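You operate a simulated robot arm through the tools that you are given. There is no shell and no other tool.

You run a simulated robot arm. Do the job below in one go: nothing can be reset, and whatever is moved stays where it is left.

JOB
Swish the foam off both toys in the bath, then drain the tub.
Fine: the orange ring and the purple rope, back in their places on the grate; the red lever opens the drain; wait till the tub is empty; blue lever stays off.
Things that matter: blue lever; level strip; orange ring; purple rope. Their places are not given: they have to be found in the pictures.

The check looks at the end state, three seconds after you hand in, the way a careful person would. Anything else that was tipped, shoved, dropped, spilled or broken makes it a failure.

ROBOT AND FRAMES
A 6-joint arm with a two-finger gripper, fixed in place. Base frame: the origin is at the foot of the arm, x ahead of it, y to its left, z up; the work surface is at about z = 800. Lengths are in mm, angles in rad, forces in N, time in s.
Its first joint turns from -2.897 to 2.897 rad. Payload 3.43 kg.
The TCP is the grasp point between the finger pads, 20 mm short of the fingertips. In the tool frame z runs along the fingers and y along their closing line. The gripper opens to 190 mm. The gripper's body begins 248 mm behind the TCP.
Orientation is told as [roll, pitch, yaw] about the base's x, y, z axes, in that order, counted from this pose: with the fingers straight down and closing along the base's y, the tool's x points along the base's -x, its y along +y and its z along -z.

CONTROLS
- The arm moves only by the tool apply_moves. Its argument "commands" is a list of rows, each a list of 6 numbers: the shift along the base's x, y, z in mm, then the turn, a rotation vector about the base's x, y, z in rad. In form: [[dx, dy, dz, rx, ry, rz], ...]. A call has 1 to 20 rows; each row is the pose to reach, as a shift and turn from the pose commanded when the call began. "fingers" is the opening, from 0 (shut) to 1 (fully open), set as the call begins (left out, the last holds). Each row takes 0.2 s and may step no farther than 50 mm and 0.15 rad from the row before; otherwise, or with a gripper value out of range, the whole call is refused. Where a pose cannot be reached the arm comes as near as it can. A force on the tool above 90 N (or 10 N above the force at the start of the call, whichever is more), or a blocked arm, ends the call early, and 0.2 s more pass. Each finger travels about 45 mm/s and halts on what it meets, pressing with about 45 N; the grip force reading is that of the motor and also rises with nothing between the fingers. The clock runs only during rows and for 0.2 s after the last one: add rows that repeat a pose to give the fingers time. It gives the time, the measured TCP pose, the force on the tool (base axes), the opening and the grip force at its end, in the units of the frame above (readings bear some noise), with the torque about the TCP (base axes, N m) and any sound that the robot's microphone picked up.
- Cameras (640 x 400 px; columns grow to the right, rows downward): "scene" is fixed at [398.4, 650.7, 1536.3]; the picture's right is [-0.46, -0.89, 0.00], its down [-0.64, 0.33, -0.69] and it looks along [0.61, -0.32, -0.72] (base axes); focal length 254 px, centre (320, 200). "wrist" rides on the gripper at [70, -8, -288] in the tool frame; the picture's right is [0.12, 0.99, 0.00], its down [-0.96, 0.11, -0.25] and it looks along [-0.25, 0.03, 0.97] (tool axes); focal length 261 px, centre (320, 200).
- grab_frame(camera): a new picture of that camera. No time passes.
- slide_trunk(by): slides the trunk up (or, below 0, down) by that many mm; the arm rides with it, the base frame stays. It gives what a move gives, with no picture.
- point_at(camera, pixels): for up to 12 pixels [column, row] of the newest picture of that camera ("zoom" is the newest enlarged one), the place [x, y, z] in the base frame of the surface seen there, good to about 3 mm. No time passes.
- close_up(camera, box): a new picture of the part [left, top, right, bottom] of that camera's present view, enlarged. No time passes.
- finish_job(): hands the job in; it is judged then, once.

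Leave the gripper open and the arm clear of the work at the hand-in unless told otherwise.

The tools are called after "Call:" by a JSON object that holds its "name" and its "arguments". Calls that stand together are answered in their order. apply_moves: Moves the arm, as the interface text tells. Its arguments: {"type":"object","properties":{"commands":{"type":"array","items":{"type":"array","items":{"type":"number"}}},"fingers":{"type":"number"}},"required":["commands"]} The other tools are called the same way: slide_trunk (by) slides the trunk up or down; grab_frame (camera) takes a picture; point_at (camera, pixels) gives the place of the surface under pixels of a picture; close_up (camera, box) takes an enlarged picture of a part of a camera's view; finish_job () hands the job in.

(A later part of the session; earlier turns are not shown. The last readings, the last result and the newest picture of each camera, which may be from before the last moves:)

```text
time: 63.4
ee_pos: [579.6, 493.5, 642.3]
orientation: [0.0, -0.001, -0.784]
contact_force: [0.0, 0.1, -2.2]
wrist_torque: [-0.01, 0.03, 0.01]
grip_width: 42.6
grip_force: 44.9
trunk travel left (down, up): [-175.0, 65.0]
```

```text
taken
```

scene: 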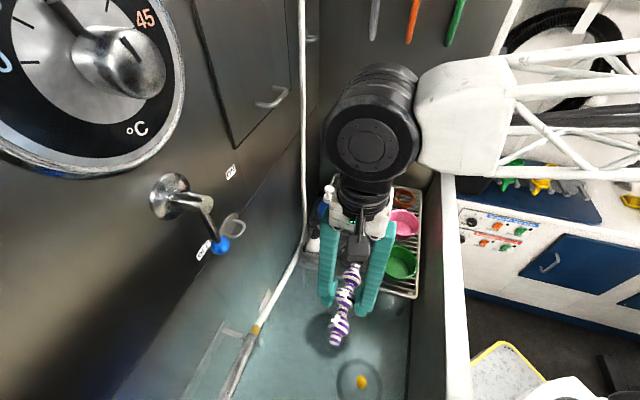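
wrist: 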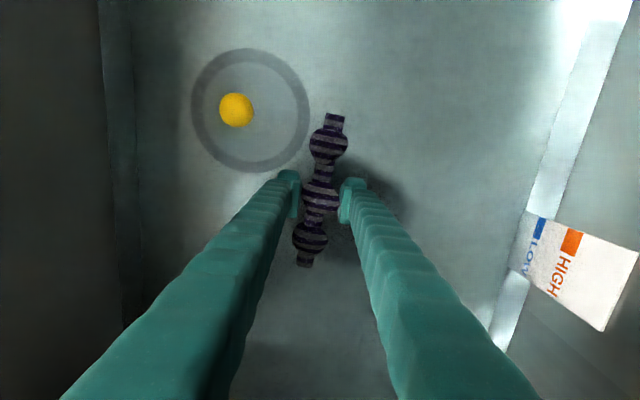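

No foam is visible. I'll raise the rope out of the water to inspect it from both cameras.

Call:
{"name": "apply_moves", "arguments": {"commands": [[0, 0, 15, 0, 0, 0], [0, 0, 35, 0, 0, 0], [0, 0, 70, 0, 0, 0], [0, 0, 110, 0, 0, 0], [0, 0, 150, 0, 0, 0], [0, 0, 190, 0, 0, 0], [0, 0, 230, 0, 0, 0], [0, 0, 270, 0, 0, 0], [0, 0, 310, 0, 0, 0], [0, 0, 345, 0, 0, 0], [0, 0, 345, 0, 0, 0]]}}

Call:
{"name": "close_up", "arguments": {"camera": "wrist", "box": [260, 90, 400, 290]}}

Call:
{"name": "close_up", "arguments": {"camera": "scene", "box": [310, 240, 410, 360]}}

```text
time: 65.8
ee_pos: [579.5, 494.0, 986.2]
orientation: [0.002, 0.0, -0.786]
contact_force: [0.2, -0.7, -1.6]
wrist_torque: [0.01, 0.01, 0.0]
grip_width: 42.2
grip_force: 45.7
trunk travel left (down, up): [-175.0, 65.0]
```

```text
2.00 times, centred on (330, 190) of wrist
```

zoom: 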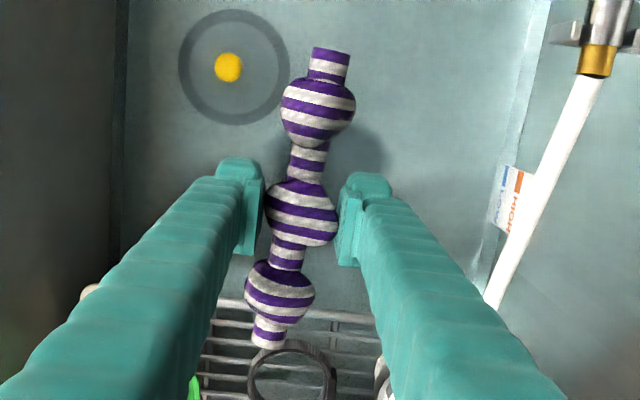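

```text
3.33 times, centred on (360, 300) of scene
```

zoom: 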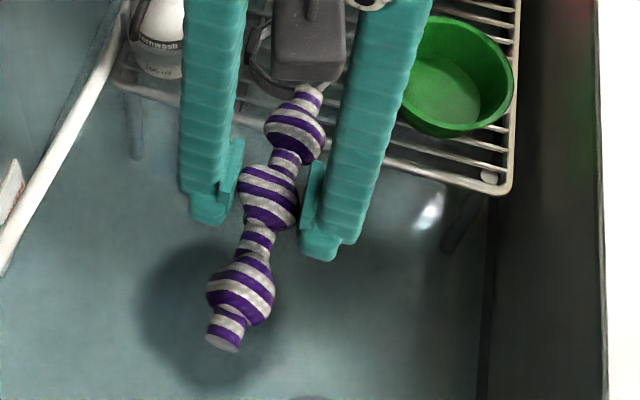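

The rope is clean. It has turned about 0.09 rad in the grip, which I'll undo with a matching yaw at placement. Now I'll go back along the same route.

Call:
{"name": "apply_moves", "arguments": {"commands": [[21, -25, 5, 0, 0, 0], [43, -51, 5, 0, 0, 0], [67, -79, 5, 0, 0, 0], [93, -109, 5, 0, 0, 0], [119, -139, 5, 0, 0, 0], [145, -169, 5, 0, 0, 0], [171, -199, 5, 0, 0, 0], [197, -228, 5, 0, 0, 0], [223, -256, 5, 0, 0, 0], [249, -283, 0, 0, 0, 0], [275, -310, -5, 0, 0, 0], [301, -336, -10, 0, 0, 0], [301, -336, -10, 0, 0, 0]]}}

Call:
{"name": "grab_frame", "arguments": {"camera": "wrist"}}

Call:
{"name": "close_up", "arguments": {"camera": "scene", "box": [310, 130, 430, 220]}}

```text
time: 68.6
ee_pos: [881.6, 157.9, 976.3]
orientation: [0.002, -0.001, -0.786]
contact_force: [0.8, -0.5, -0.7]
wrist_torque: [0.0, -0.02, 0.01]
grip_width: 42.0
grip_force: 44.8
trunk travel left (down, up): [-175.0, 65.0]
```

```text
taken
```

wrist: 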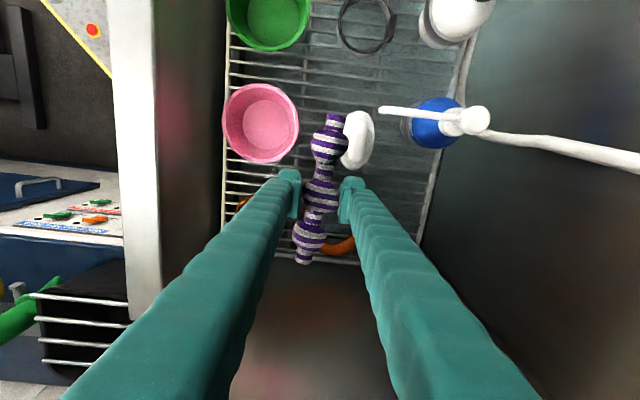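

```text
4.44 times, centred on (370, 175) of scene
```

zoom: 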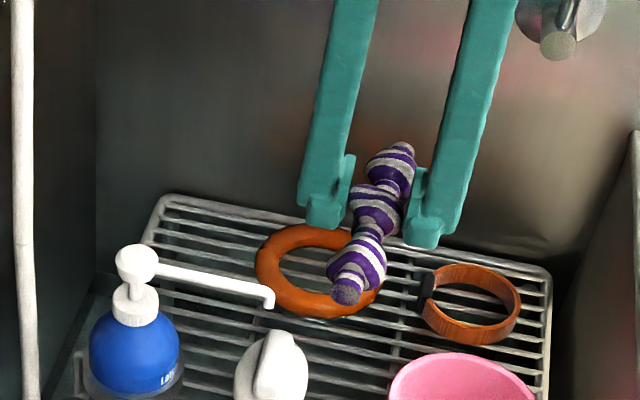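

I'll measure the rope's axis while it's held, so I can align it exactly.

Call:
{"name": "point_at", "arguments": {"camera": "wrist", "pixels": [[333, 120], [328, 144], [324, 170], [320, 195], [314, 216], [308, 236], [303, 258]]}}

```text
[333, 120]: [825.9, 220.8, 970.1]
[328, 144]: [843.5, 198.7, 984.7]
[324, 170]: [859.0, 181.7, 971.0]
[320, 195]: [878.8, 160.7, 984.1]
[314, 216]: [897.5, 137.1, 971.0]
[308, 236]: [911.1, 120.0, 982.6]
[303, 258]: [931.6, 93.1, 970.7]
```

The rope is level and about 0.10 rad off its original direction. I'll move out over its spot with the same lean as at pick-up plus a 0.10 rad yaw correction, stopping at z≈905.

Call:
{"name": "apply_moves", "arguments": {"commands": [[0, 0, -20, 0, 0, 0], [17, 8, -38, 0.0186, -0.0168, 0.01], [42, 18, -46, 0.0464, -0.042, 0.025], [67, 28, -52, 0.0742, -0.0672, 0.04], [92, 39, -57, 0.1114, -0.1008, 0.06], [117, 50, -62, 0.1485, -0.1344, 0.08], [140, 62, -67, 0.1856, -0.168, 0.1], [156.4, 70.1, -71, 0.1856, -0.168, 0.1], [156.4, 70.1, -71, 0.1856, -0.168, 0.1]]}}

Call:
{"name": "grab_frame", "arguments": {"camera": "wrist"}}

Call:
{"name": "close_up", "arguments": {"camera": "scene", "box": [300, 140, 400, 210]}}

```text
time: 70.6
ee_pos: [1038.2, 227.4, 903.7]
orientation: [0.25, -0.001, -0.685]
contact_force: [0.0, 1.4, -1.5]
wrist_torque: [0.01, -0.03, 0.0]
grip_width: 41.8
grip_force: 44.9
trunk travel left (down, up): [-175.0, 65.0]
```

```text
taken
```

wrist: 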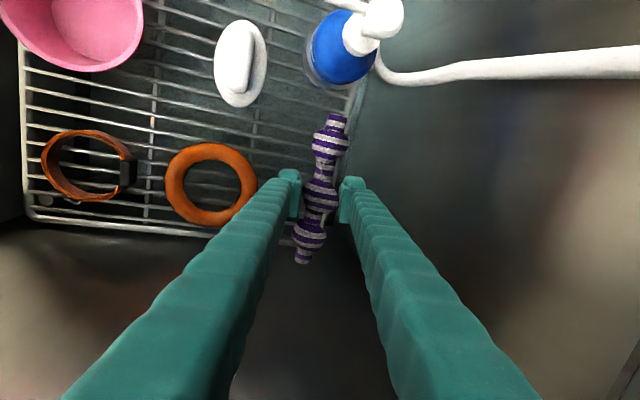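

```text
5.71 times, centred on (350, 175) of scene
```

zoom: 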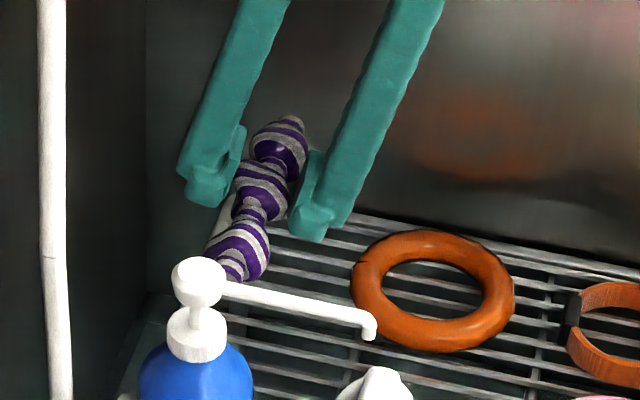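

I'm over the spot. I'll measure the held rope's axis and compare with the original end points, (977–979, 286–288) and (1096, 171).

Call:
{"name": "point_at", "arguments": {"camera": "wrist", "pixels": [[336, 119], [330, 142], [325, 166], [320, 190], [315, 212], [309, 235], [302, 258]]}}

```text
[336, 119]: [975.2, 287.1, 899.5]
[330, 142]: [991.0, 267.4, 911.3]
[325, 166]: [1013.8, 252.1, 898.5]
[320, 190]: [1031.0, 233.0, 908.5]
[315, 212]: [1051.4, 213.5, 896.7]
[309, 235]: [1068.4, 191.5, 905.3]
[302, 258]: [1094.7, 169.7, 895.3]
```

It's aligned to within 2–3 mm. I'll nudge +2 mm in x and lower to just above the grate.

Call:
{"name": "apply_moves", "arguments": {"commands": [[1, 0.5, -15, 0, 0, 0], [2, 0.5, -32, 0, 0, 0], [2, 0.5, -48, 0, 0, 0], [2, 0.5, -60, 0, 0, 0], [2, 0.5, -66, 0, 0, 0], [2, 0.5, -66, 0, 0, 0]]}}

Call:
{"name": "close_up", "arguments": {"camera": "scene", "box": [300, 140, 400, 210]}}

```text
time: 72.0
ee_pos: [1039.5, 230.0, 840.9]
orientation: [0.251, 0.001, -0.685]
contact_force: [-0.4, 0.4, -1.8]
wrist_torque: [0.0, 0.0, -0.03]
grip_width: 42.0
grip_force: 45.3
trunk travel left (down, up): [-175.0, 65.0]
```

```text
5.71 times, centred on (350, 175) of scene
```

zoom: 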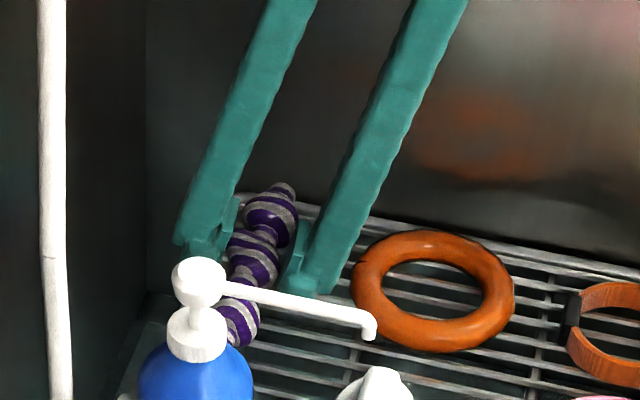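

No contact yet. I'll take slow final steps down, watching for touchdown.

Call:
{"name": "apply_moves", "arguments": {"commands": [[0, 0, -3, 0, 0, 0], [0, 0, -5, 0, 0, 0], [0, 0, -5, 0, 0, 0]]}}

Call:
{"name": "apply_moves", "arguments": {"commands": [[0, 0, -2, 0, 0, 0], [0, 0, -2, 0, 0, 0]]}}

```text
time: 72.8
ee_pos: [1040.6, 229.0, 834.5]
orientation: [0.252, 0.0, -0.685]
contact_force: [-0.2, -0.2, -2.2]
wrist_torque: [-0.01, 0.01, -0.04]
grip_width: 41.6
grip_force: 44.7
trunk travel left (down, up): [-175.0, 65.0]
```

```text
time: 73.4
ee_pos: [1040.5, 229.4, 833.8]
orientation: [0.254, -0.001, -0.684]
contact_force: [1.8, 0.1, 5.8]
wrist_torque: [-0.26, -0.33, 0.07]
grip_width: 41.7
grip_force: 44.7
trunk travel left (down, up): [-175.0, 65.0]
```

It touched at the far end first (about 7 N). I'll level the rope with a tiny 0.025 rad tilt, then settle it.

Call:
{"name": "apply_moves", "arguments": {"commands": [[0, 0, 1, -0.009, -0.009, 0], [0, 0, 0, -0.0177, -0.0177, 0], [0, 0, -1, -0.0177, -0.0177, 0], [0, 0, -1, -0.0177, -0.0177, 0]]}}

```text
time: 74.4
ee_pos: [1038.6, 229.3, 832.2]
orientation: [0.25, -0.026, -0.685]
contact_force: [-0.5, 2.4, 5.2]
wrist_torque: [-0.23, -0.26, 0.03]
grip_width: 41.7
grip_force: 44.9
trunk travel left (down, up): [-175.0, 65.0]
```

It's nearly level with light contact. I'll lower one more millimetre and open the fingers a little to release.

Call:
{"name": "apply_moves", "arguments": {"commands": [[0, 0, -1, 0, 0, 0], [0, 0, -1, 0, 0, 0]]}}

Call:
{"name": "apply_moves", "arguments": {"commands": [[0, 0, 0, 0, 0, 0], [0, 0, 0, 0, 0, 0], [0, 0, 0, 0, 0, 0]], "fingers": 0.28}}

Call:
{"name": "grab_frame", "arguments": {"camera": "wrist"}}

Call:
{"name": "close_up", "arguments": {"camera": "scene", "box": [300, 140, 400, 210]}}

```text
time: 75.0
ee_pos: [1040.3, 229.9, 833.0]
orientation: [0.249, -0.026, -0.682]
contact_force: [-0.3, 4.2, 11.7]
wrist_torque: [-0.43, -0.48, 0.14]
grip_width: 41.4
grip_force: 45.2
trunk travel left (down, up): [-175.0, 65.0]
```

```text
time: 75.8
ee_pos: [1040.4, 229.9, 830.6]
orientation: [0.249, -0.025, -0.684]
contact_force: [0.2, 0.3, 0.5]
wrist_torque: [-0.03, -0.01, 0.01]
grip_width: 53.2
grip_force: 0.1
trunk travel left (down, up): [-175.0, 65.0]
```

```text
taken
```

wrist: 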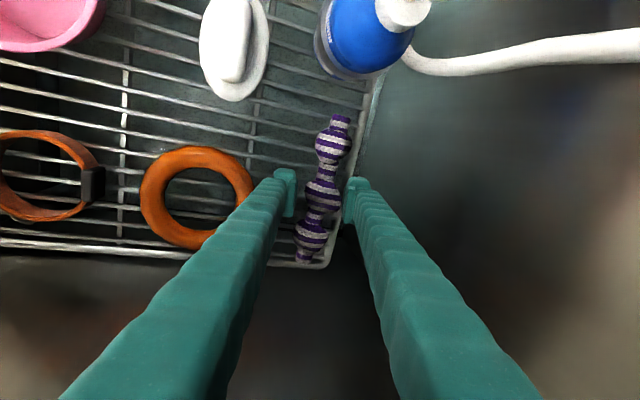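

```text
5.71 times, centred on (350, 175) of scene
```

zoom: 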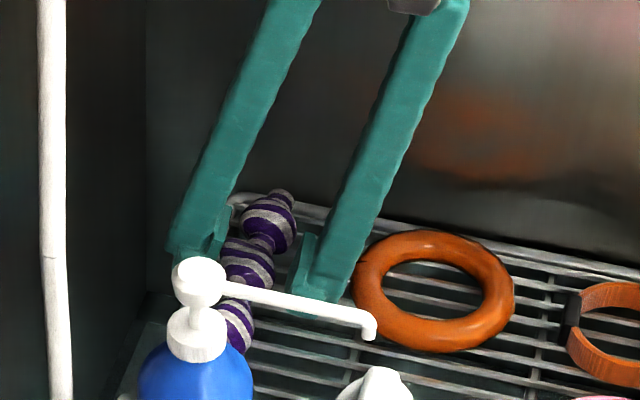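

The rope is released and lying where it was. I'll raise straight up and then back off toward the tub's centre line, straightening the tool.

Call:
{"name": "apply_moves", "arguments": {"commands": [[0, 0, 10, 0, 0, 0], [0, 0, 25, 0, 0, 0], [0, 0, 45, 0, 0, 0], [0, 0, 70, 0, 0, 0], [-25, -12, 82, -0.03, 0.03, 0], [-50, -24, 90, -0.07, 0.07, 0], [-80, -38, 97, -0.11, 0.11, 0], [-110, -50, 104, -0.15, 0.15, 0], [-140, -60, 112, -0.176, 0.176, 0], [-165, -60, 125, -0.176, 0.176, 0]]}}

Call:
{"name": "grab_frame", "arguments": {"camera": "wrist"}}

Call:
{"name": "close_up", "arguments": {"camera": "scene", "box": [310, 160, 430, 240]}}

Call:
{"name": "close_up", "arguments": {"camera": "scene", "box": [370, 80, 470, 150]}}

```text
time: 78.0
ee_pos: [875.3, 166.2, 953.8]
orientation: [0.0, 0.003, -0.681]
contact_force: [-0.4, -0.5, -1.8]
wrist_torque: [-0.05, 0.14, 0.02]
grip_width: 53.5
grip_force: 0.0
trunk travel left (down, up): [-175.0, 65.0]
```

```text
taken
```

wrist: 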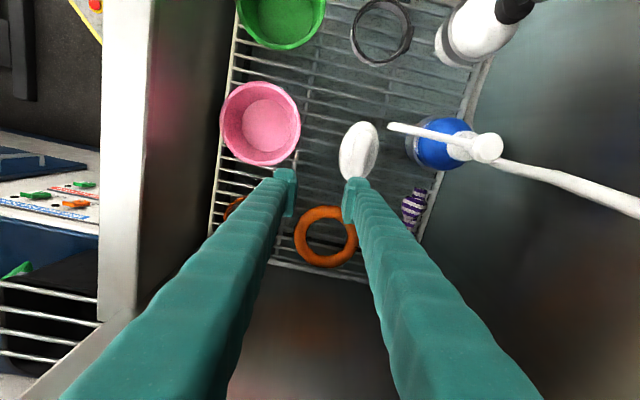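

```text
5.00 times, centred on (370, 200) of scene
```

zoom: 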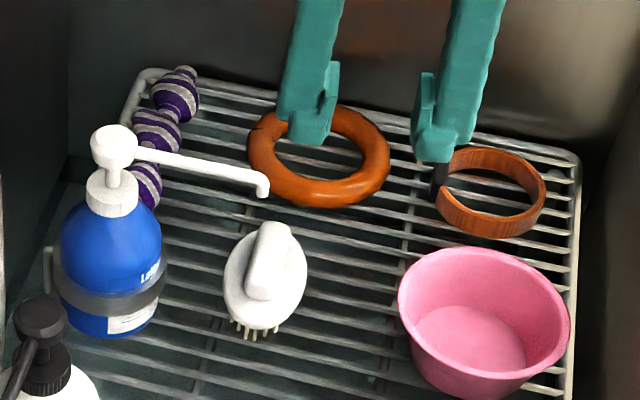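

```text
5.71 times, centred on (420, 115) of scene
```

zoom: 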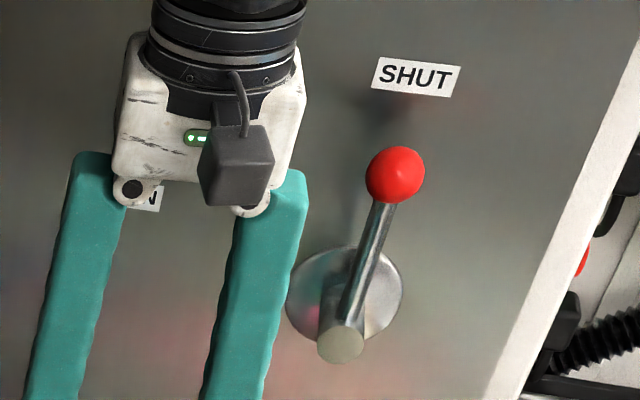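

The rope, ring, strap, brush and bowls all look as they did. Next is the red lever; I'll measure its parts in this zoom.

Call:
{"name": "point_at", "arguments": {"camera": "zoom", "pixels": [[396, 172], [385, 160], [378, 225], [370, 250], [360, 275], [352, 305], [340, 345], [298, 310], [395, 285], [345, 250], [415, 78], [325, 320]]}}

Call:
{"name": "point_at", "arguments": {"camera": "scene", "pixels": [[455, 38], [448, 43], [460, 10], [411, 38], [386, 113]]}}

```text
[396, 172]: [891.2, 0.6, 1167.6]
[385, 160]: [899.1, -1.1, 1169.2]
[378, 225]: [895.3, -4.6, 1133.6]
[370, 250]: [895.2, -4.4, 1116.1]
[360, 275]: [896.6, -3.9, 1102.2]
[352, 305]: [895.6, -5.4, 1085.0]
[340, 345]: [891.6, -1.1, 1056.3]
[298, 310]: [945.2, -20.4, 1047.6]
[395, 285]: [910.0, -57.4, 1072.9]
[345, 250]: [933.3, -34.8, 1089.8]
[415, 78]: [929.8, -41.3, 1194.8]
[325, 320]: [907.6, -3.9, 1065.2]
```

```text
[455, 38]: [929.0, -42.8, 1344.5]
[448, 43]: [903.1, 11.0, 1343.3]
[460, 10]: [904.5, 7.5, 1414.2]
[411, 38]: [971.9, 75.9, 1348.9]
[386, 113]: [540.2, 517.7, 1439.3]
```

The lever's hub is at about v=630, z=1056 (along-wall coordinate v). The knob is at z≈1167, in a plane about 45 mm off the wall, and OPEN lies roughly 72° toward the tub's far side.

I'll shut the fingers into a poker and lean the tool toward the wall so the body avoids the hanging utensils. Then I'll push the knob from its rim side. First I'll rise and back away.

Call:
{"name": "point_at", "arguments": {"camera": "scene", "pixels": [[455, 130], [462, 124], [470, 120], [480, 90], [450, 150], [490, 60]]}}

Call:
{"name": "apply_moves", "arguments": {"commands": [[-14, -13, 30, 0, 0, -0.02], [-28, -26, 60, 0, 0, -0.04], [-43, -40, 90, 0, 0, -0.06], [-57, -53, 120, 0, 0, -0.08], [-72, -66, 150, 0, 0, -0.104], [-86, -79, 180, 0, 0, -0.104], [-100, -93, 210, 0, 0, -0.104], [-115, -106, 236, 0, 0, -0.104], [-115, -106, 236, 0, 0, -0.104]], "fingers": 0}}

Call:
{"name": "grab_frame", "arguments": {"camera": "wrist"}}

Call:
{"name": "grab_frame", "arguments": {"camera": "scene"}}

```text
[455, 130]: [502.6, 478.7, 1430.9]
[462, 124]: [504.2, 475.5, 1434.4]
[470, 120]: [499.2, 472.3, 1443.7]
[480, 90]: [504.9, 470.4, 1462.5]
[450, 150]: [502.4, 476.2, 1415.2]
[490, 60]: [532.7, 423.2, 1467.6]
```

```text
time: 80.0
ee_pos: [759.7, 61.7, 1192.8]
orientation: [0.001, -0.001, -0.785]
contact_force: [-0.3, -0.5, 0.7]
wrist_torque: [0.01, -0.05, 0.0]
grip_width: 0.4
grip_force: 34.6
trunk travel left (down, up): [-175.0, 65.0]
```

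```text
taken
```

wrist: 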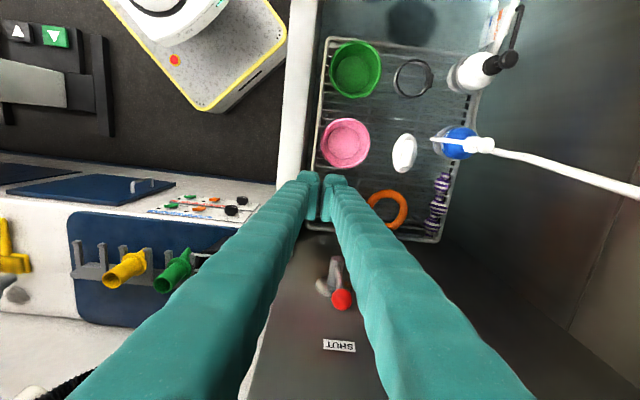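

```text
taken
```

scene: 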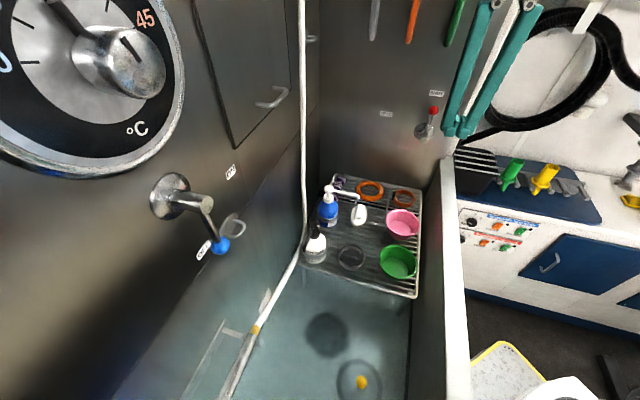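

The fingers are shut. Before leaning, I'll check for obstacles to the right of the lever: the wall edge and the black hose coil.

Call:
{"name": "point_at", "arguments": {"camera": "scene", "pixels": [[449, 158], [444, 175], [500, 125], [485, 130], [540, 115], [560, 20], [600, 100], [512, 170], [545, 178], [475, 160], [454, 148], [610, 60]]}}

Call:
{"name": "point_at", "arguments": {"camera": "wrist", "pixels": [[341, 299], [328, 285], [339, 345], [275, 240], [262, 300], [250, 350], [125, 270], [172, 270], [60, 390], [100, 330], [235, 320], [420, 330]]}}

```text
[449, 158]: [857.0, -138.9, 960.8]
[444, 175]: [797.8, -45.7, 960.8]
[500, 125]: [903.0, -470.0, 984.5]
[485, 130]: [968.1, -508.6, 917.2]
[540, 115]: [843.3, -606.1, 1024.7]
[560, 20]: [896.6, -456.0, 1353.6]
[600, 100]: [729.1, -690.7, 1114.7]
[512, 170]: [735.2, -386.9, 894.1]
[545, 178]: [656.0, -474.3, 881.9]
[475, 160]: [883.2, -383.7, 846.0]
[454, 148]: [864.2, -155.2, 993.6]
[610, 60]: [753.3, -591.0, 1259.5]
```

```text
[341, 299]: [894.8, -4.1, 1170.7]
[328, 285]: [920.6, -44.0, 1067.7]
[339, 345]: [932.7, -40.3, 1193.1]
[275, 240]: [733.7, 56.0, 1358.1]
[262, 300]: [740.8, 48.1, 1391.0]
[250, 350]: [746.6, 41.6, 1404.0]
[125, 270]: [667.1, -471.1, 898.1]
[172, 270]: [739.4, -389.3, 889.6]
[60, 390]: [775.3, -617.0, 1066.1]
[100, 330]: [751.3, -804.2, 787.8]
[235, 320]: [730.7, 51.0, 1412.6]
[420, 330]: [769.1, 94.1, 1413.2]
```

The space beside the lever is free. I'll lean the tool 0.7 rad toward the wall with the TCP staying put.

Call:
{"name": "apply_moves", "arguments": {"commands": [[0, 0, 0, -0.09, -0.09, 0], [0, 0, 0, -0.18, -0.18, 0], [0, 0, 0, -0.27, -0.27, 0], [0, 0, 0, -0.36, -0.36, 0], [0, 0, 0, -0.44, -0.44, 0], [0, 0, 0, -0.495, -0.495, 0], [0, 0, 0, -0.495, -0.495, 0]]}}

Call:
{"name": "grab_frame", "arguments": {"camera": "wrist"}}

Call:
{"name": "grab_frame", "arguments": {"camera": "scene"}}

```text
time: 81.6
ee_pos: [759.9, 63.7, 1192.3]
orientation: [0.002, -0.702, -0.786]
contact_force: [0.1, -0.2, 0.4]
wrist_torque: [-0.01, 0.0, -0.02]
grip_width: 0.1
grip_force: 34.4
trunk travel left (down, up): [-175.0, 65.0]
```

```text
taken
```

wrist: 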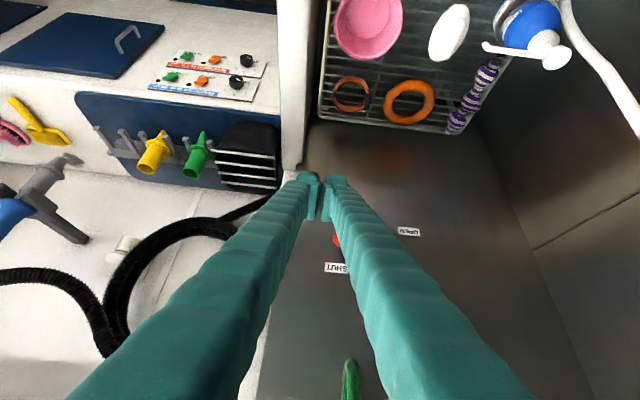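

```text
taken
```

scene: 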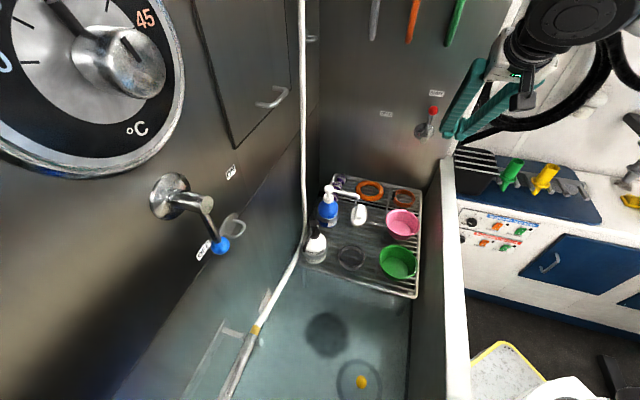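

The lean is right. I'll slide in toward the wall on the rim side of the knob (TCP v≈575, about 50 mm off the wall plane), leaving some 20 mm gap to the knob.

Call:
{"name": "apply_moves", "arguments": {"commands": [[20, -22, -1, 0, 0, 0], [40, -44, -2, 0, 0, 0], [60, -66, -3, 0, 0, 0], [80, -88, -4, 0, 0, 0], [96.5, -106.8, -5, 0, 0, 0], [96.5, -106.8, -5, 0, 0, 0]]}}

Call:
{"name": "grab_frame", "arguments": {"camera": "wrist"}}

Call:
{"name": "close_up", "arguments": {"camera": "scene", "box": [380, 60, 500, 160]}}

```text
time: 83.0
ee_pos: [857.7, -43.3, 1186.8]
orientation: [0.001, -0.699, -0.785]
contact_force: [-0.8, 0.1, -1.1]
wrist_torque: [-0.02, 0.0, 0.01]
grip_width: 0.1
grip_force: 34.2
trunk travel left (down, up): [-175.0, 65.0]
```

```text
taken
```

wrist: 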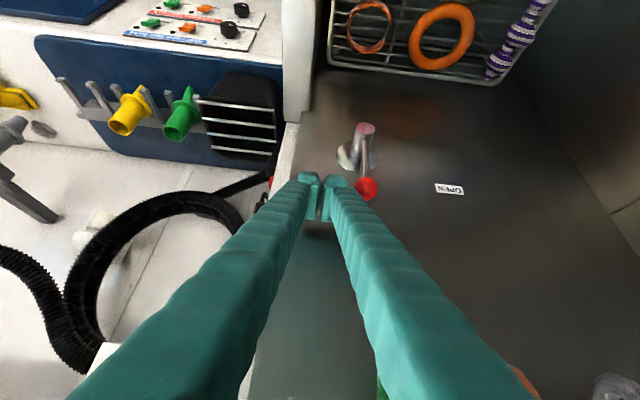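

```text
4.00 times, centred on (440, 110) of scene
```

zoom: 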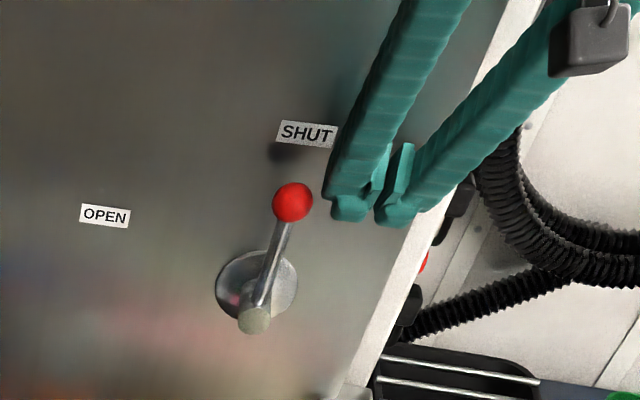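

The poker is beside the knob at the right depth. I'll start pushing gently along the wall toward OPEN (about 51 mm) and check the lever's motion and force.

Call:
{"name": "apply_moves", "arguments": {"commands": [[7, 7, 0, 0, 0, 0], [14, 14, 0, 0, 0, 0], [20, 20, 0, 0, 0, 0], [26, 26, 0, 0, 0, 0], [31, 31, 0, 0, 0, 0], [36, 36, 0, 0, 0, 0]]}}

Call:
{"name": "grab_frame", "arguments": {"camera": "wrist"}}

Call:
{"name": "close_up", "arguments": {"camera": "scene", "box": [380, 60, 500, 160]}}

```text
time: 84.4
ee_pos: [892.4, -8.5, 1187.8]
orientation: [0.001, -0.699, -0.785]
contact_force: [0.5, 0.3, -0.6]
wrist_torque: [0.05, 0.03, 0.01]
grip_width: 0.2
grip_force: 34.3
trunk travel left (down, up): [-175.0, 65.0]
```

```text
taken
```

wrist: 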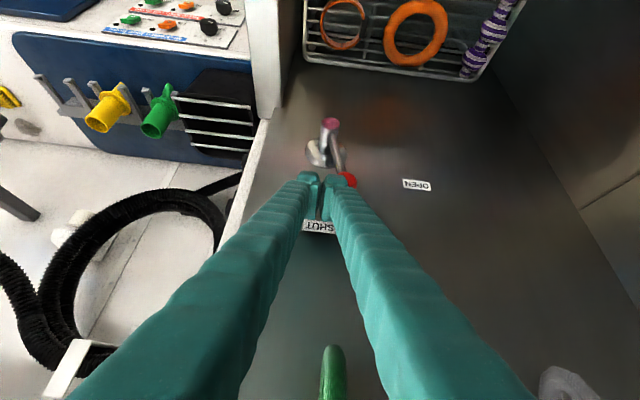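

```text
4.00 times, centred on (440, 110) of scene
```

zoom: 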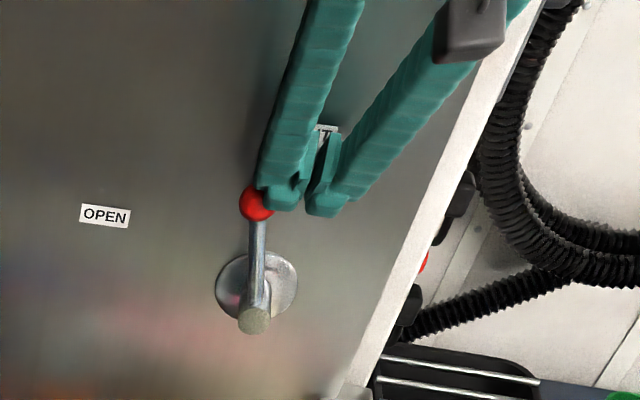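

The lever swings freely with the push, with almost no force on the tool. I'll continue along the arc, right and then down, to about 60°.

Call:
{"name": "apply_moves", "arguments": {"commands": [[10, 10, -1, 0, 0, 0], [21, 21, -4, 0, 0, 0], [30.5, 30.5, -9, 0, 0, 0], [39, 39, -16, 0, 0, 0], [47, 47, -25, 0, 0, 0], [54, 54, -35, 0, 0, 0]]}}

Call:
{"name": "grab_frame", "arguments": {"camera": "wrist"}}

Call:
{"name": "close_up", "arguments": {"camera": "scene", "box": [360, 60, 480, 160]}}

```text
time: 85.8
ee_pos: [946.7, 47.0, 1151.0]
orientation: [0.003, -0.7, -0.784]
contact_force: [0.0, 0.2, -1.3]
wrist_torque: [0.05, 0.01, -0.01]
grip_width: 0.1
grip_force: 34.5
trunk travel left (down, up): [-175.0, 65.0]
```

```text
taken
```

wrist: 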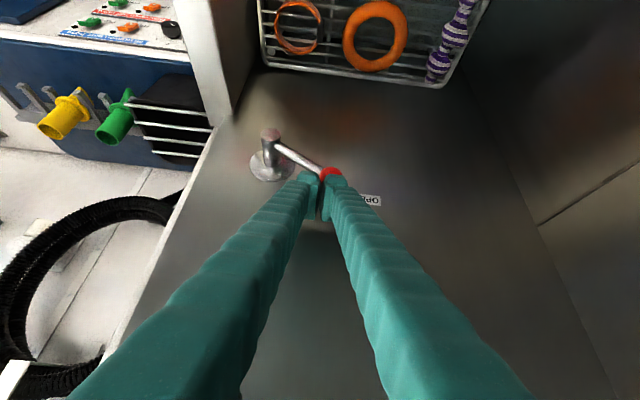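

```text
4.00 times, centred on (420, 110) of scene
```

zoom: 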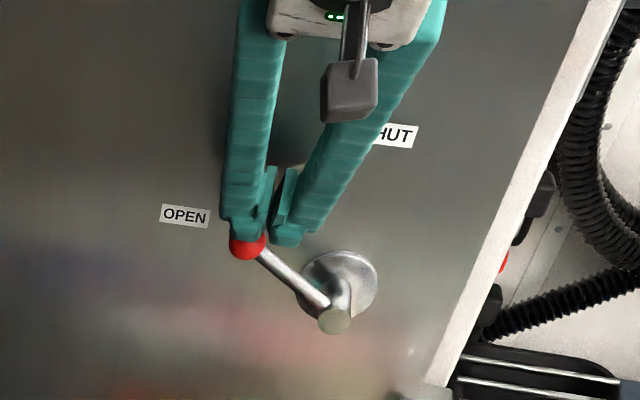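

The lever is at about 55–60°. I'll continue down the arc toward OPEN, watching for a stop.

Call:
{"name": "apply_moves", "arguments": {"commands": [[4, 4, -8, 0, 0, 0], [7.5, 7.5, -17, 0, 0, 0], [9.5, 9.5, -24, 0, 0, 0], [11, 11, -30, 0, 0, 0]]}}

Call:
{"name": "grab_frame", "arguments": {"camera": "wrist"}}

Call:
{"name": "close_up", "arguments": {"camera": "scene", "box": [360, 60, 480, 160]}}

```text
time: 86.8
ee_pos: [955.6, 57.3, 1128.0]
orientation: [0.009, -0.706, -0.79]
contact_force: [-4.9, -0.2, 44.5]
wrist_torque: [0.23, -0.17, 0.31]
grip_width: 0.0
grip_force: 34.0
trunk travel left (down, up): [-175.0, 65.0]
```

```text
taken
```

wrist: 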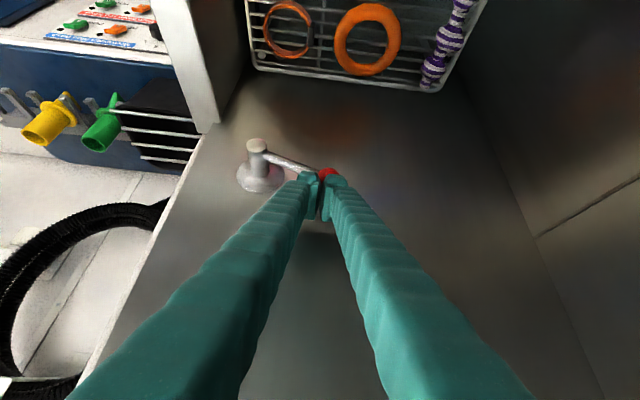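

```text
4.00 times, centred on (420, 110) of scene
```

zoom: 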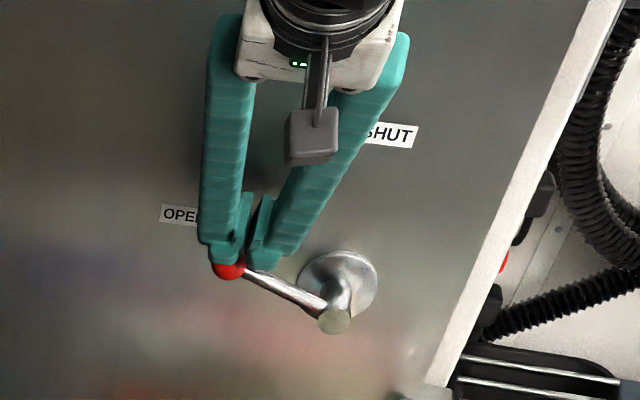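

Force rose to 44 N, so the lever has reached its end stop beside OPEN. I'll back off upward and away from the wall, and see that the lever stays.

Call:
{"name": "apply_moves", "arguments": {"commands": [[0, 0, 8, 0, 0, 0], [-3, -3, 20, 0, 0, 0], [-8, 4, 40, 0, 0, 0], [-25, 25, 55, 0, 0, 0], [-50, 50, 60, 0, 0, 0], [-80, 80, 60, 0, 0, 0], [-110, 110, 60, 0, 0, 0]]}}

Call:
{"name": "grab_frame", "arguments": {"camera": "scene"}}

Call:
{"name": "close_up", "arguments": {"camera": "scene", "box": [360, 60, 480, 160]}}

Call:
{"name": "point_at", "arguments": {"camera": "scene", "pixels": [[320, 320], [280, 340], [400, 330], [362, 381], [340, 350], [300, 300], [350, 320], [310, 370]]}}

```text
time: 88.4
ee_pos: [848.1, 169.1, 1181.8]
orientation: [0.0, -0.7, -0.785]
contact_force: [-0.1, -0.2, -0.9]
wrist_torque: [0.07, 0.05, 0.0]
grip_width: 0.0
grip_force: 33.9
trunk travel left (down, up): [-175.0, 65.0]
```

```text
taken
```

scene: 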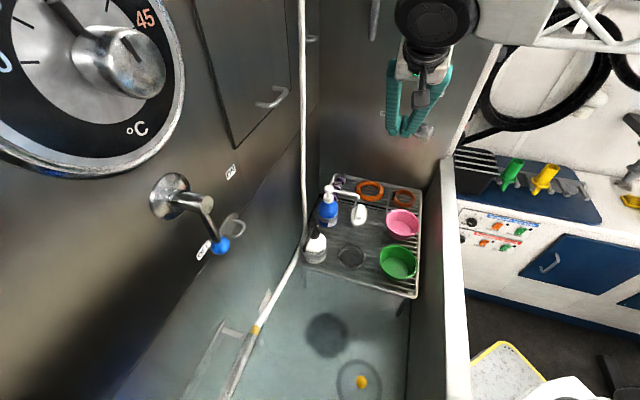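

```text
4.00 times, centred on (420, 110) of scene
```

zoom: 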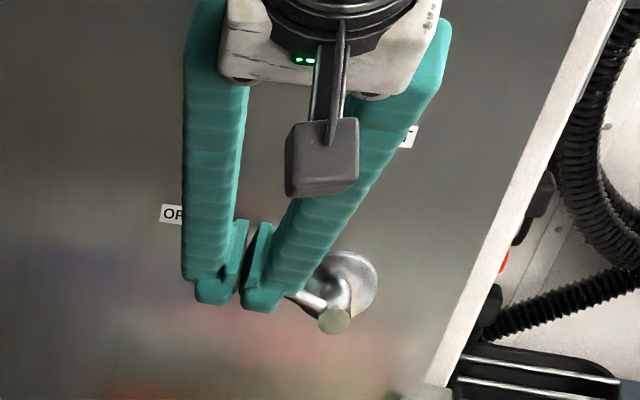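

```text
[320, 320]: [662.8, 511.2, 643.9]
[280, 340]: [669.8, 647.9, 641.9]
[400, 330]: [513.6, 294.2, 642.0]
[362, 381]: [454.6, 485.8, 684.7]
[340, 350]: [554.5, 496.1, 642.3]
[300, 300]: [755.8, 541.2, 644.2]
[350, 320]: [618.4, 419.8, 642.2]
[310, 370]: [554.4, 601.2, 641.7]
```

The water level has dropped from 660 to about 642 and is still falling, so the drain is open. I'll straighten up, back away to a clear spot near the starting pose with the gripper open, and wait.

Call:
{"name": "apply_moves", "arguments": {"commands": [[-20, -17, 8, 0, 0, 0], [-40, -34, 18, 0.05, 0.05, 0], [-60, -51, 28, 0.13, 0.13, 0], [-80, -68, 38, 0.22, 0.22, 0], [-100, -85, 46, 0.31, 0.31, 0], [-116, -99, 54, 0.4, 0.4, 0], [-128, -109, 58, 0.48, 0.48, 0], [-128, -109, 58, 0.495, 0.495, 0]], "fingers": 0.5}}

Call:
{"name": "grab_frame", "arguments": {"camera": "scene"}}

Call:
{"name": "close_up", "arguments": {"camera": "scene", "box": [360, 60, 480, 160]}}

Call:
{"name": "point_at", "arguments": {"camera": "scene", "pixels": [[320, 320], [280, 340], [400, 330], [362, 381], [340, 350], [300, 300]]}}

```text
time: 90.2
ee_pos: [721.1, 57.5, 1240.7]
orientation: [0.001, 0.002, -0.786]
contact_force: [-0.8, -0.5, -0.5]
wrist_torque: [-0.03, 0.0, 0.01]
grip_width: 95.0
grip_force: 0.0
trunk travel left (down, up): [-175.0, 65.0]
```

```text
taken
```

scene: 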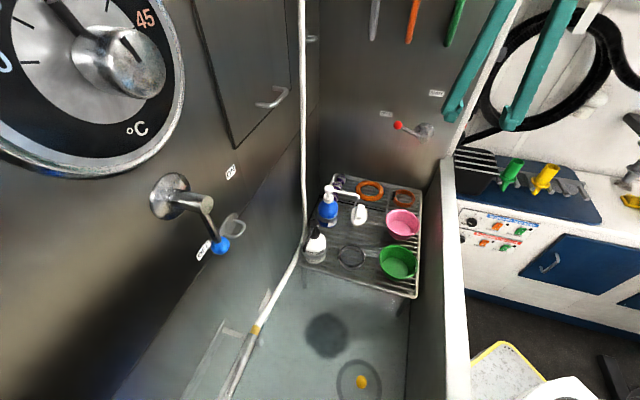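

```text
4.00 times, centred on (420, 110) of scene
```

zoom: 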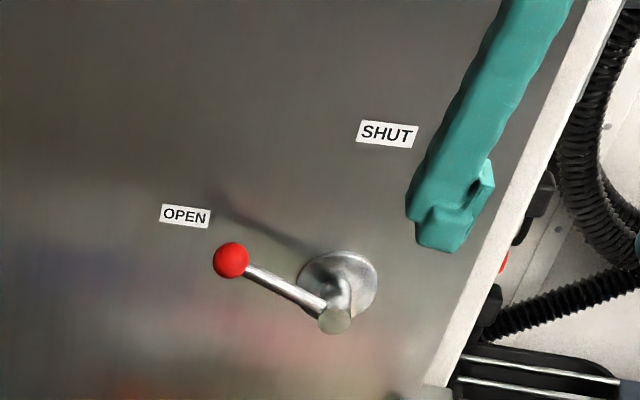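

```text
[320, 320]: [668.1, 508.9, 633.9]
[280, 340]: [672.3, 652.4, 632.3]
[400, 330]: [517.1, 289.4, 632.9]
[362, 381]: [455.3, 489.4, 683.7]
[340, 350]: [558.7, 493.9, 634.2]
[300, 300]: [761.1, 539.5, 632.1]
```

The lever rests at OPEN, and the water is at about 633. The arm is clear, so I'll wait in place.

Call:
{"name": "apply_moves", "arguments": {"commands": [[0, 0, 0, 0, 0, 0], [0, 0, 0, 0, 0, 0], [0, 0, 0, 0, 0, 0], [0, 0, 0, 0, 0, 0], [0, 0, 0, 0, 0, 0], [0, 0, 0, 0, 0, 0], [0, 0, 0, 0, 0, 0], [0, 0, 0, 0, 0, 0], [0, 0, 0, 0, 0, 0], [0, 0, 0, 0, 0, 0], [0, 0, 0, 0, 0, 0], [0, 0, 0, 0, 0, 0], [0, 0, 0, 0, 0, 0], [0, 0, 0, 0, 0, 0], [0, 0, 0, 0, 0, 0], [0, 0, 0, 0, 0, 0], [0, 0, 0, 0, 0, 0], [0, 0, 0, 0, 0, 0], [0, 0, 0, 0, 0, 0], [0, 0, 0, 0, 0, 0]]}}

Call:
{"name": "grab_frame", "arguments": {"camera": "scene"}}

Call:
{"name": "point_at", "arguments": {"camera": "scene", "pixels": [[320, 320], [280, 340], [400, 330], [362, 381], [340, 350], [300, 300]]}}

```text
time: 94.4
ee_pos: [721.0, 56.3, 1241.3]
orientation: [0.001, 0.0, -0.786]
contact_force: [-0.5, -0.5, -0.6]
wrist_torque: [-0.02, -0.01, 0.0]
grip_width: 95.2
grip_force: 0.0
trunk travel left (down, up): [-175.0, 65.0]
```

```text
taken
```

scene: 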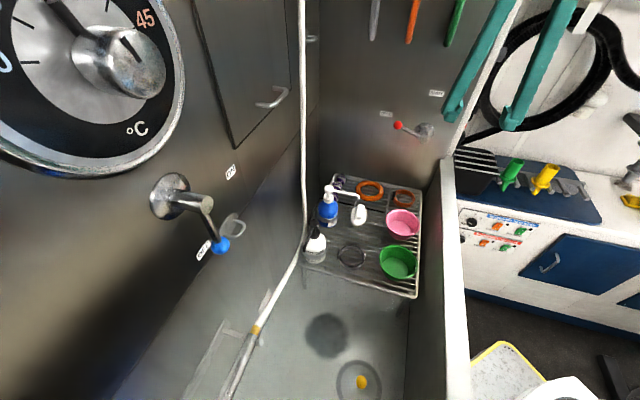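

```text
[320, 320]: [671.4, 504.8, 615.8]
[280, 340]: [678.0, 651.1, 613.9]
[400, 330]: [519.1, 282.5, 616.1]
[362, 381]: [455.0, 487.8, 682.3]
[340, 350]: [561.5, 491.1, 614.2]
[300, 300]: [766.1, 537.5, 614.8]
```

The water is at about 615 and falling steadily. I'll wait more.

Call:
{"name": "apply_moves", "arguments": {"commands": [[0, 0, 0, 0, 0, 0], [0, 0, 0, 0, 0, 0], [0, 0, 0, 0, 0, 0], [0, 0, 0, 0, 0, 0], [0, 0, 0, 0, 0, 0], [0, 0, 0, 0, 0, 0], [0, 0, 0, 0, 0, 0], [0, 0, 0, 0, 0, 0], [0, 0, 0, 0, 0, 0], [0, 0, 0, 0, 0, 0], [0, 0, 0, 0, 0, 0], [0, 0, 0, 0, 0, 0], [0, 0, 0, 0, 0, 0], [0, 0, 0, 0, 0, 0], [0, 0, 0, 0, 0, 0], [0, 0, 0, 0, 0, 0], [0, 0, 0, 0, 0, 0], [0, 0, 0, 0, 0, 0], [0, 0, 0, 0, 0, 0], [0, 0, 0, 0, 0, 0]], "fingers": 1}}

Call:
{"name": "grab_frame", "arguments": {"camera": "scene"}}

Call:
{"name": "point_at", "arguments": {"camera": "scene", "pixels": [[320, 320], [280, 340], [400, 330], [362, 381], [340, 350], [300, 300], [340, 380]]}}

```text
time: 98.6
ee_pos: [721.6, 57.0, 1240.3]
orientation: [0.002, -0.001, -0.785]
contact_force: [0.2, -1.0, -0.2]
wrist_torque: [0.02, -0.01, 0.0]
grip_width: 190.0
grip_force: 0.1
trunk travel left (down, up): [-175.0, 65.0]
```

```text
taken
```

scene: 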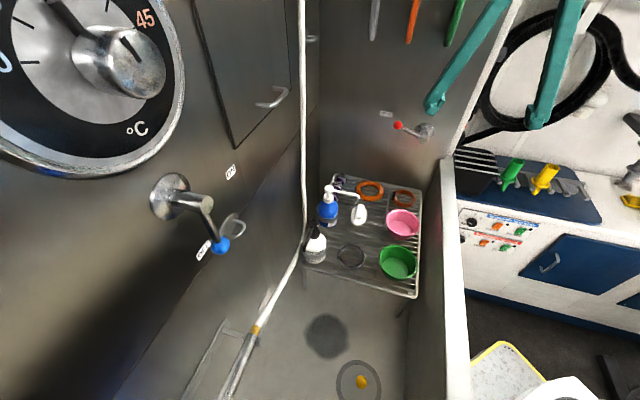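

```text
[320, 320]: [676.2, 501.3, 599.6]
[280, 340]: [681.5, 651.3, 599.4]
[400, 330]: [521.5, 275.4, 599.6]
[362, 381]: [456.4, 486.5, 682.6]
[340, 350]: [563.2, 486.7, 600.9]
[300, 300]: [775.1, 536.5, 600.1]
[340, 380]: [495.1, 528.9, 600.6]
```

The surface now reads 600 and the tint has gone to bare grey, which looks like the floor. I'll wait a few more seconds to confirm it's stable, and look from the wrist too.

Call:
{"name": "apply_moves", "arguments": {"commands": [[0, 0, 0, 0, 0, 0], [0, 0, 0, 0, 0, 0], [0, 0, 0, 0, 0, 0], [0, 0, 0, 0, 0, 0], [0, 0, 0, 0, 0, 0], [0, 0, 0, 0, 0, 0], [0, 0, 0, 0, 0, 0], [0, 0, 0, 0, 0, 0], [0, 0, 0, 0, 0, 0], [0, 0, 0, 0, 0, 0], [0, 0, 0, 0, 0, 0], [0, 0, 0, 0, 0, 0], [0, 0, 0, 0, 0, 0], [0, 0, 0, 0, 0, 0], [0, 0, 0, 0, 0, 0], [0, 0, 0, 0, 0, 0], [0, 0, 0, 0, 0, 0], [0, 0, 0, 0, 0, 0], [0, 0, 0, 0, 0, 0], [0, 0, 0, 0, 0, 0]]}}

Call:
{"name": "grab_frame", "arguments": {"camera": "scene"}}

Call:
{"name": "point_at", "arguments": {"camera": "scene", "pixels": [[320, 320], [280, 340], [400, 330], [362, 381], [340, 350], [300, 300], [350, 390], [372, 372]]}}

Call:
{"name": "grab_frame", "arguments": {"camera": "wrist"}}

Call:
{"name": "close_up", "arguments": {"camera": "scene", "box": [200, 260, 440, 400]}}

Call:
{"name": "close_up", "arguments": {"camera": "scene", "box": [310, 160, 430, 240]}}

```text
time: 102.8
ee_pos: [720.5, 56.3, 1240.5]
orientation: [0.002, -0.001, -0.786]
contact_force: [0.1, -0.2, 0.0]
wrist_torque: [0.02, 0.0, -0.01]
grip_width: 190.0
grip_force: 0.1
trunk travel left (down, up): [-175.0, 65.0]
```

```text
taken
```

scene: 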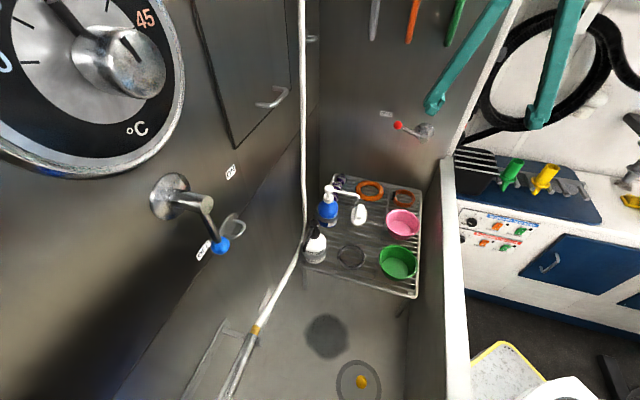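

```text
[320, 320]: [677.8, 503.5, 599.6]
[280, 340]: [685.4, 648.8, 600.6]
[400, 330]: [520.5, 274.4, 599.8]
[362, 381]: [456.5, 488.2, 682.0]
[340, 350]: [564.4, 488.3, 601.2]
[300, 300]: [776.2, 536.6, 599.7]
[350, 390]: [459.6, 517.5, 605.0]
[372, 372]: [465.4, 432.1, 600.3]
```

```text
taken
```

wrist: 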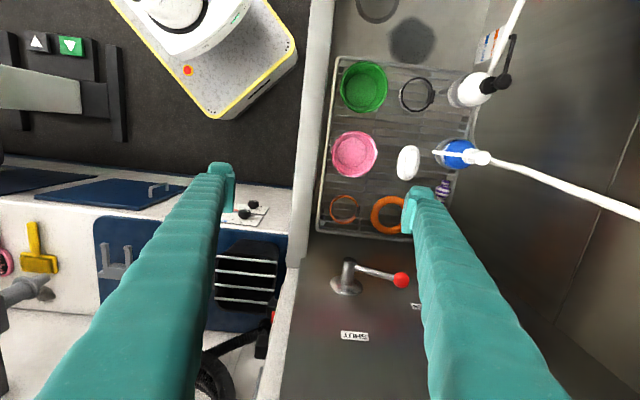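

```text
2.67 times, centred on (320, 330) of scene
```

zoom: 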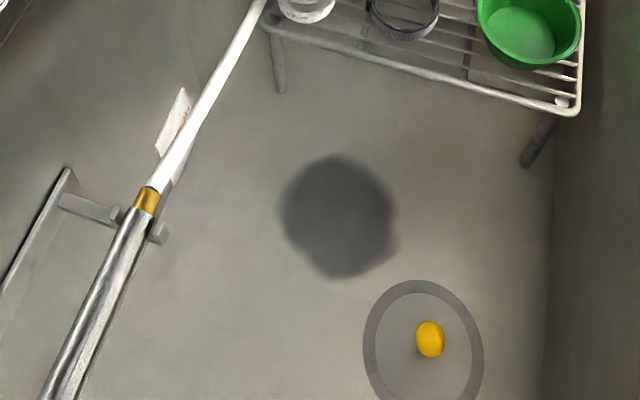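

```text
5.00 times, centred on (370, 200) of scene
```

zoom: 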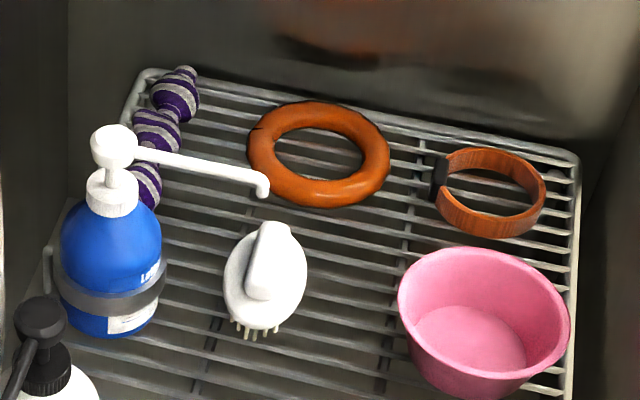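

The reading is stable at 600 with bare floor and an open drain, so the tub is empty. The ring and rope are clean and in place. The red lever is at OPEN and the blue lever is unmoved at OFF. As a last check I'll back the arm off a little more, wait again, and re-read the level strip, blue lever and toys.

Call:
{"name": "apply_moves", "arguments": {"commands": [[-20, -5, 0, 0, 0, 0.1], [-40, -10, 0, 0, 0, 0.2], [-60, -15, 0, 0, 0, 0.3], [-80, -20, 0, 0, 0, 0.4], [-100, -30, 0, 0, 0, 0.5], [-100, -40, 0, 0, 0, 0.6], [-100, -44, 0, 0, 0, 0.7], [-100, -44, 0, 0, 0, 0.785], [-100, -44, 0, 0, 0, 0.785], [-100, -44, 0, 0, 0, 0.785], [-100, -44, 0, 0, 0, 0.785], [-100, -44, 0, 0, 0, 0.785], [-100, -44, 0, 0, 0, 0.785], [-100, -44, 0, 0, 0, 0.785], [-100, -44, 0, 0, 0, 0.785], [-100, -44, 0, 0, 0, 0.785], [-100, -44, 0, 0, 0, 0.785], [-100, -44, 0, 0, 0, 0.785], [-100, -44, 0, 0, 0, 0.785], [-100, -44, 0, 0, 0, 0.785]]}}

Call:
{"name": "grab_frame", "arguments": {"camera": "scene"}}

Call:
{"name": "point_at", "arguments": {"camera": "scene", "pixels": [[320, 320], [280, 340], [400, 330], [340, 350], [300, 300], [220, 245], [398, 125]]}}

Call:
{"name": "grab_frame", "arguments": {"camera": "wrist"}}

Call:
{"name": "close_up", "arguments": {"camera": "wrist", "box": [320, 150, 560, 300]}}

Call:
{"name": "close_up", "arguments": {"camera": "scene", "box": [140, 160, 300, 300]}}

```text
time: 107.0
ee_pos: [620.8, 15.2, 1238.5]
orientation: [0.0, 0.0, 0.0]
contact_force: [0.6, -0.1, 0.5]
wrist_torque: [0.01, -0.03, -0.01]
grip_width: 190.0
grip_force: 0.1
trunk travel left (down, up): [-175.0, 65.0]
```

```text
taken
```

scene: 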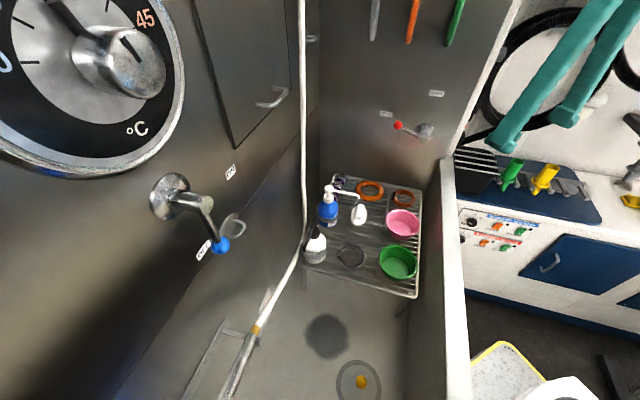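

```text
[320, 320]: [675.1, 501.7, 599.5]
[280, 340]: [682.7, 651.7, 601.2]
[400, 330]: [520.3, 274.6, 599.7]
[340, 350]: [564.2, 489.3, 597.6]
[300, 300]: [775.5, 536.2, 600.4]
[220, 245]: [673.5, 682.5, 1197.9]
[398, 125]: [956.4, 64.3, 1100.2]
```

```text
taken
```

wrist: 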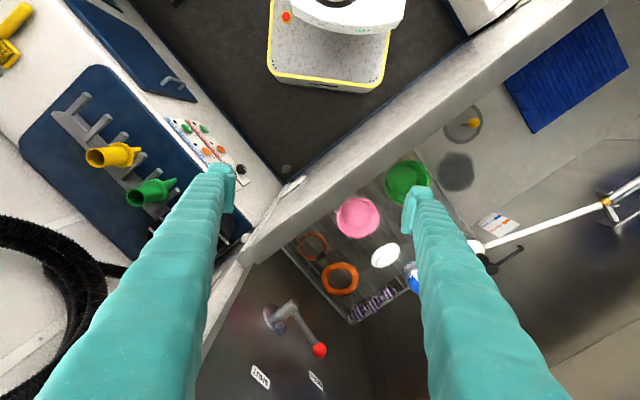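

```text
2.67 times, centred on (440, 225) of wrist
```

zoom: 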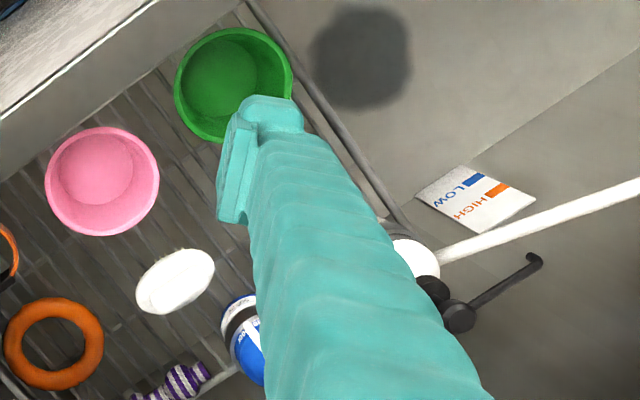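

```text
2.86 times, centred on (220, 230) of scene
```

zoom: 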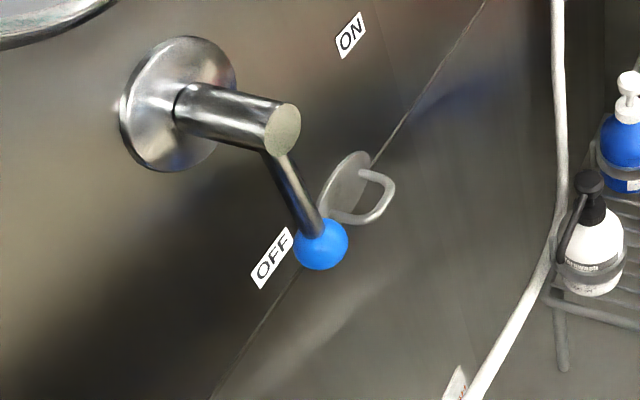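

The tub is dry and the strip stands fully bare. Blue is at OFF, and the red lever is at OPEN. One last close look at the toys before handing in.

Call:
{"name": "close_up", "arguments": {"camera": "wrist", "box": [300, 230, 420, 330]}}

Call:
{"name": "close_up", "arguments": {"camera": "scene", "box": [325, 168, 395, 212]}}

```text
4.00 times, centred on (360, 280) of wrist
```

zoom: 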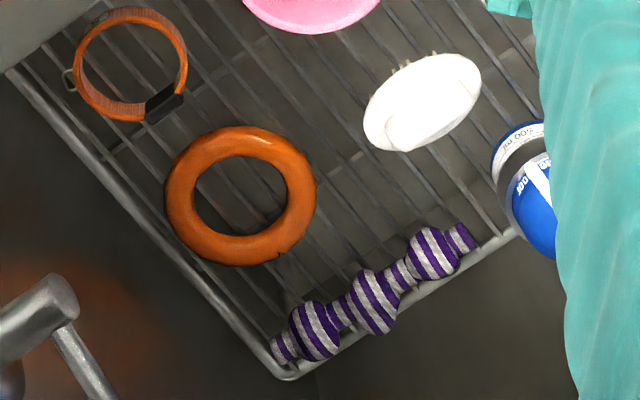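

```text
9.09 times, centred on (360, 190) of scene
```

zoom: 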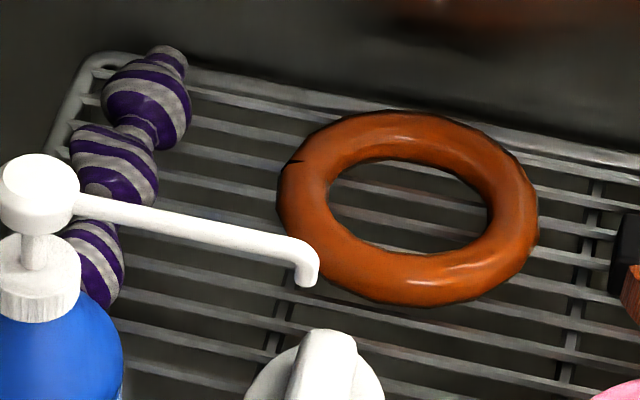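

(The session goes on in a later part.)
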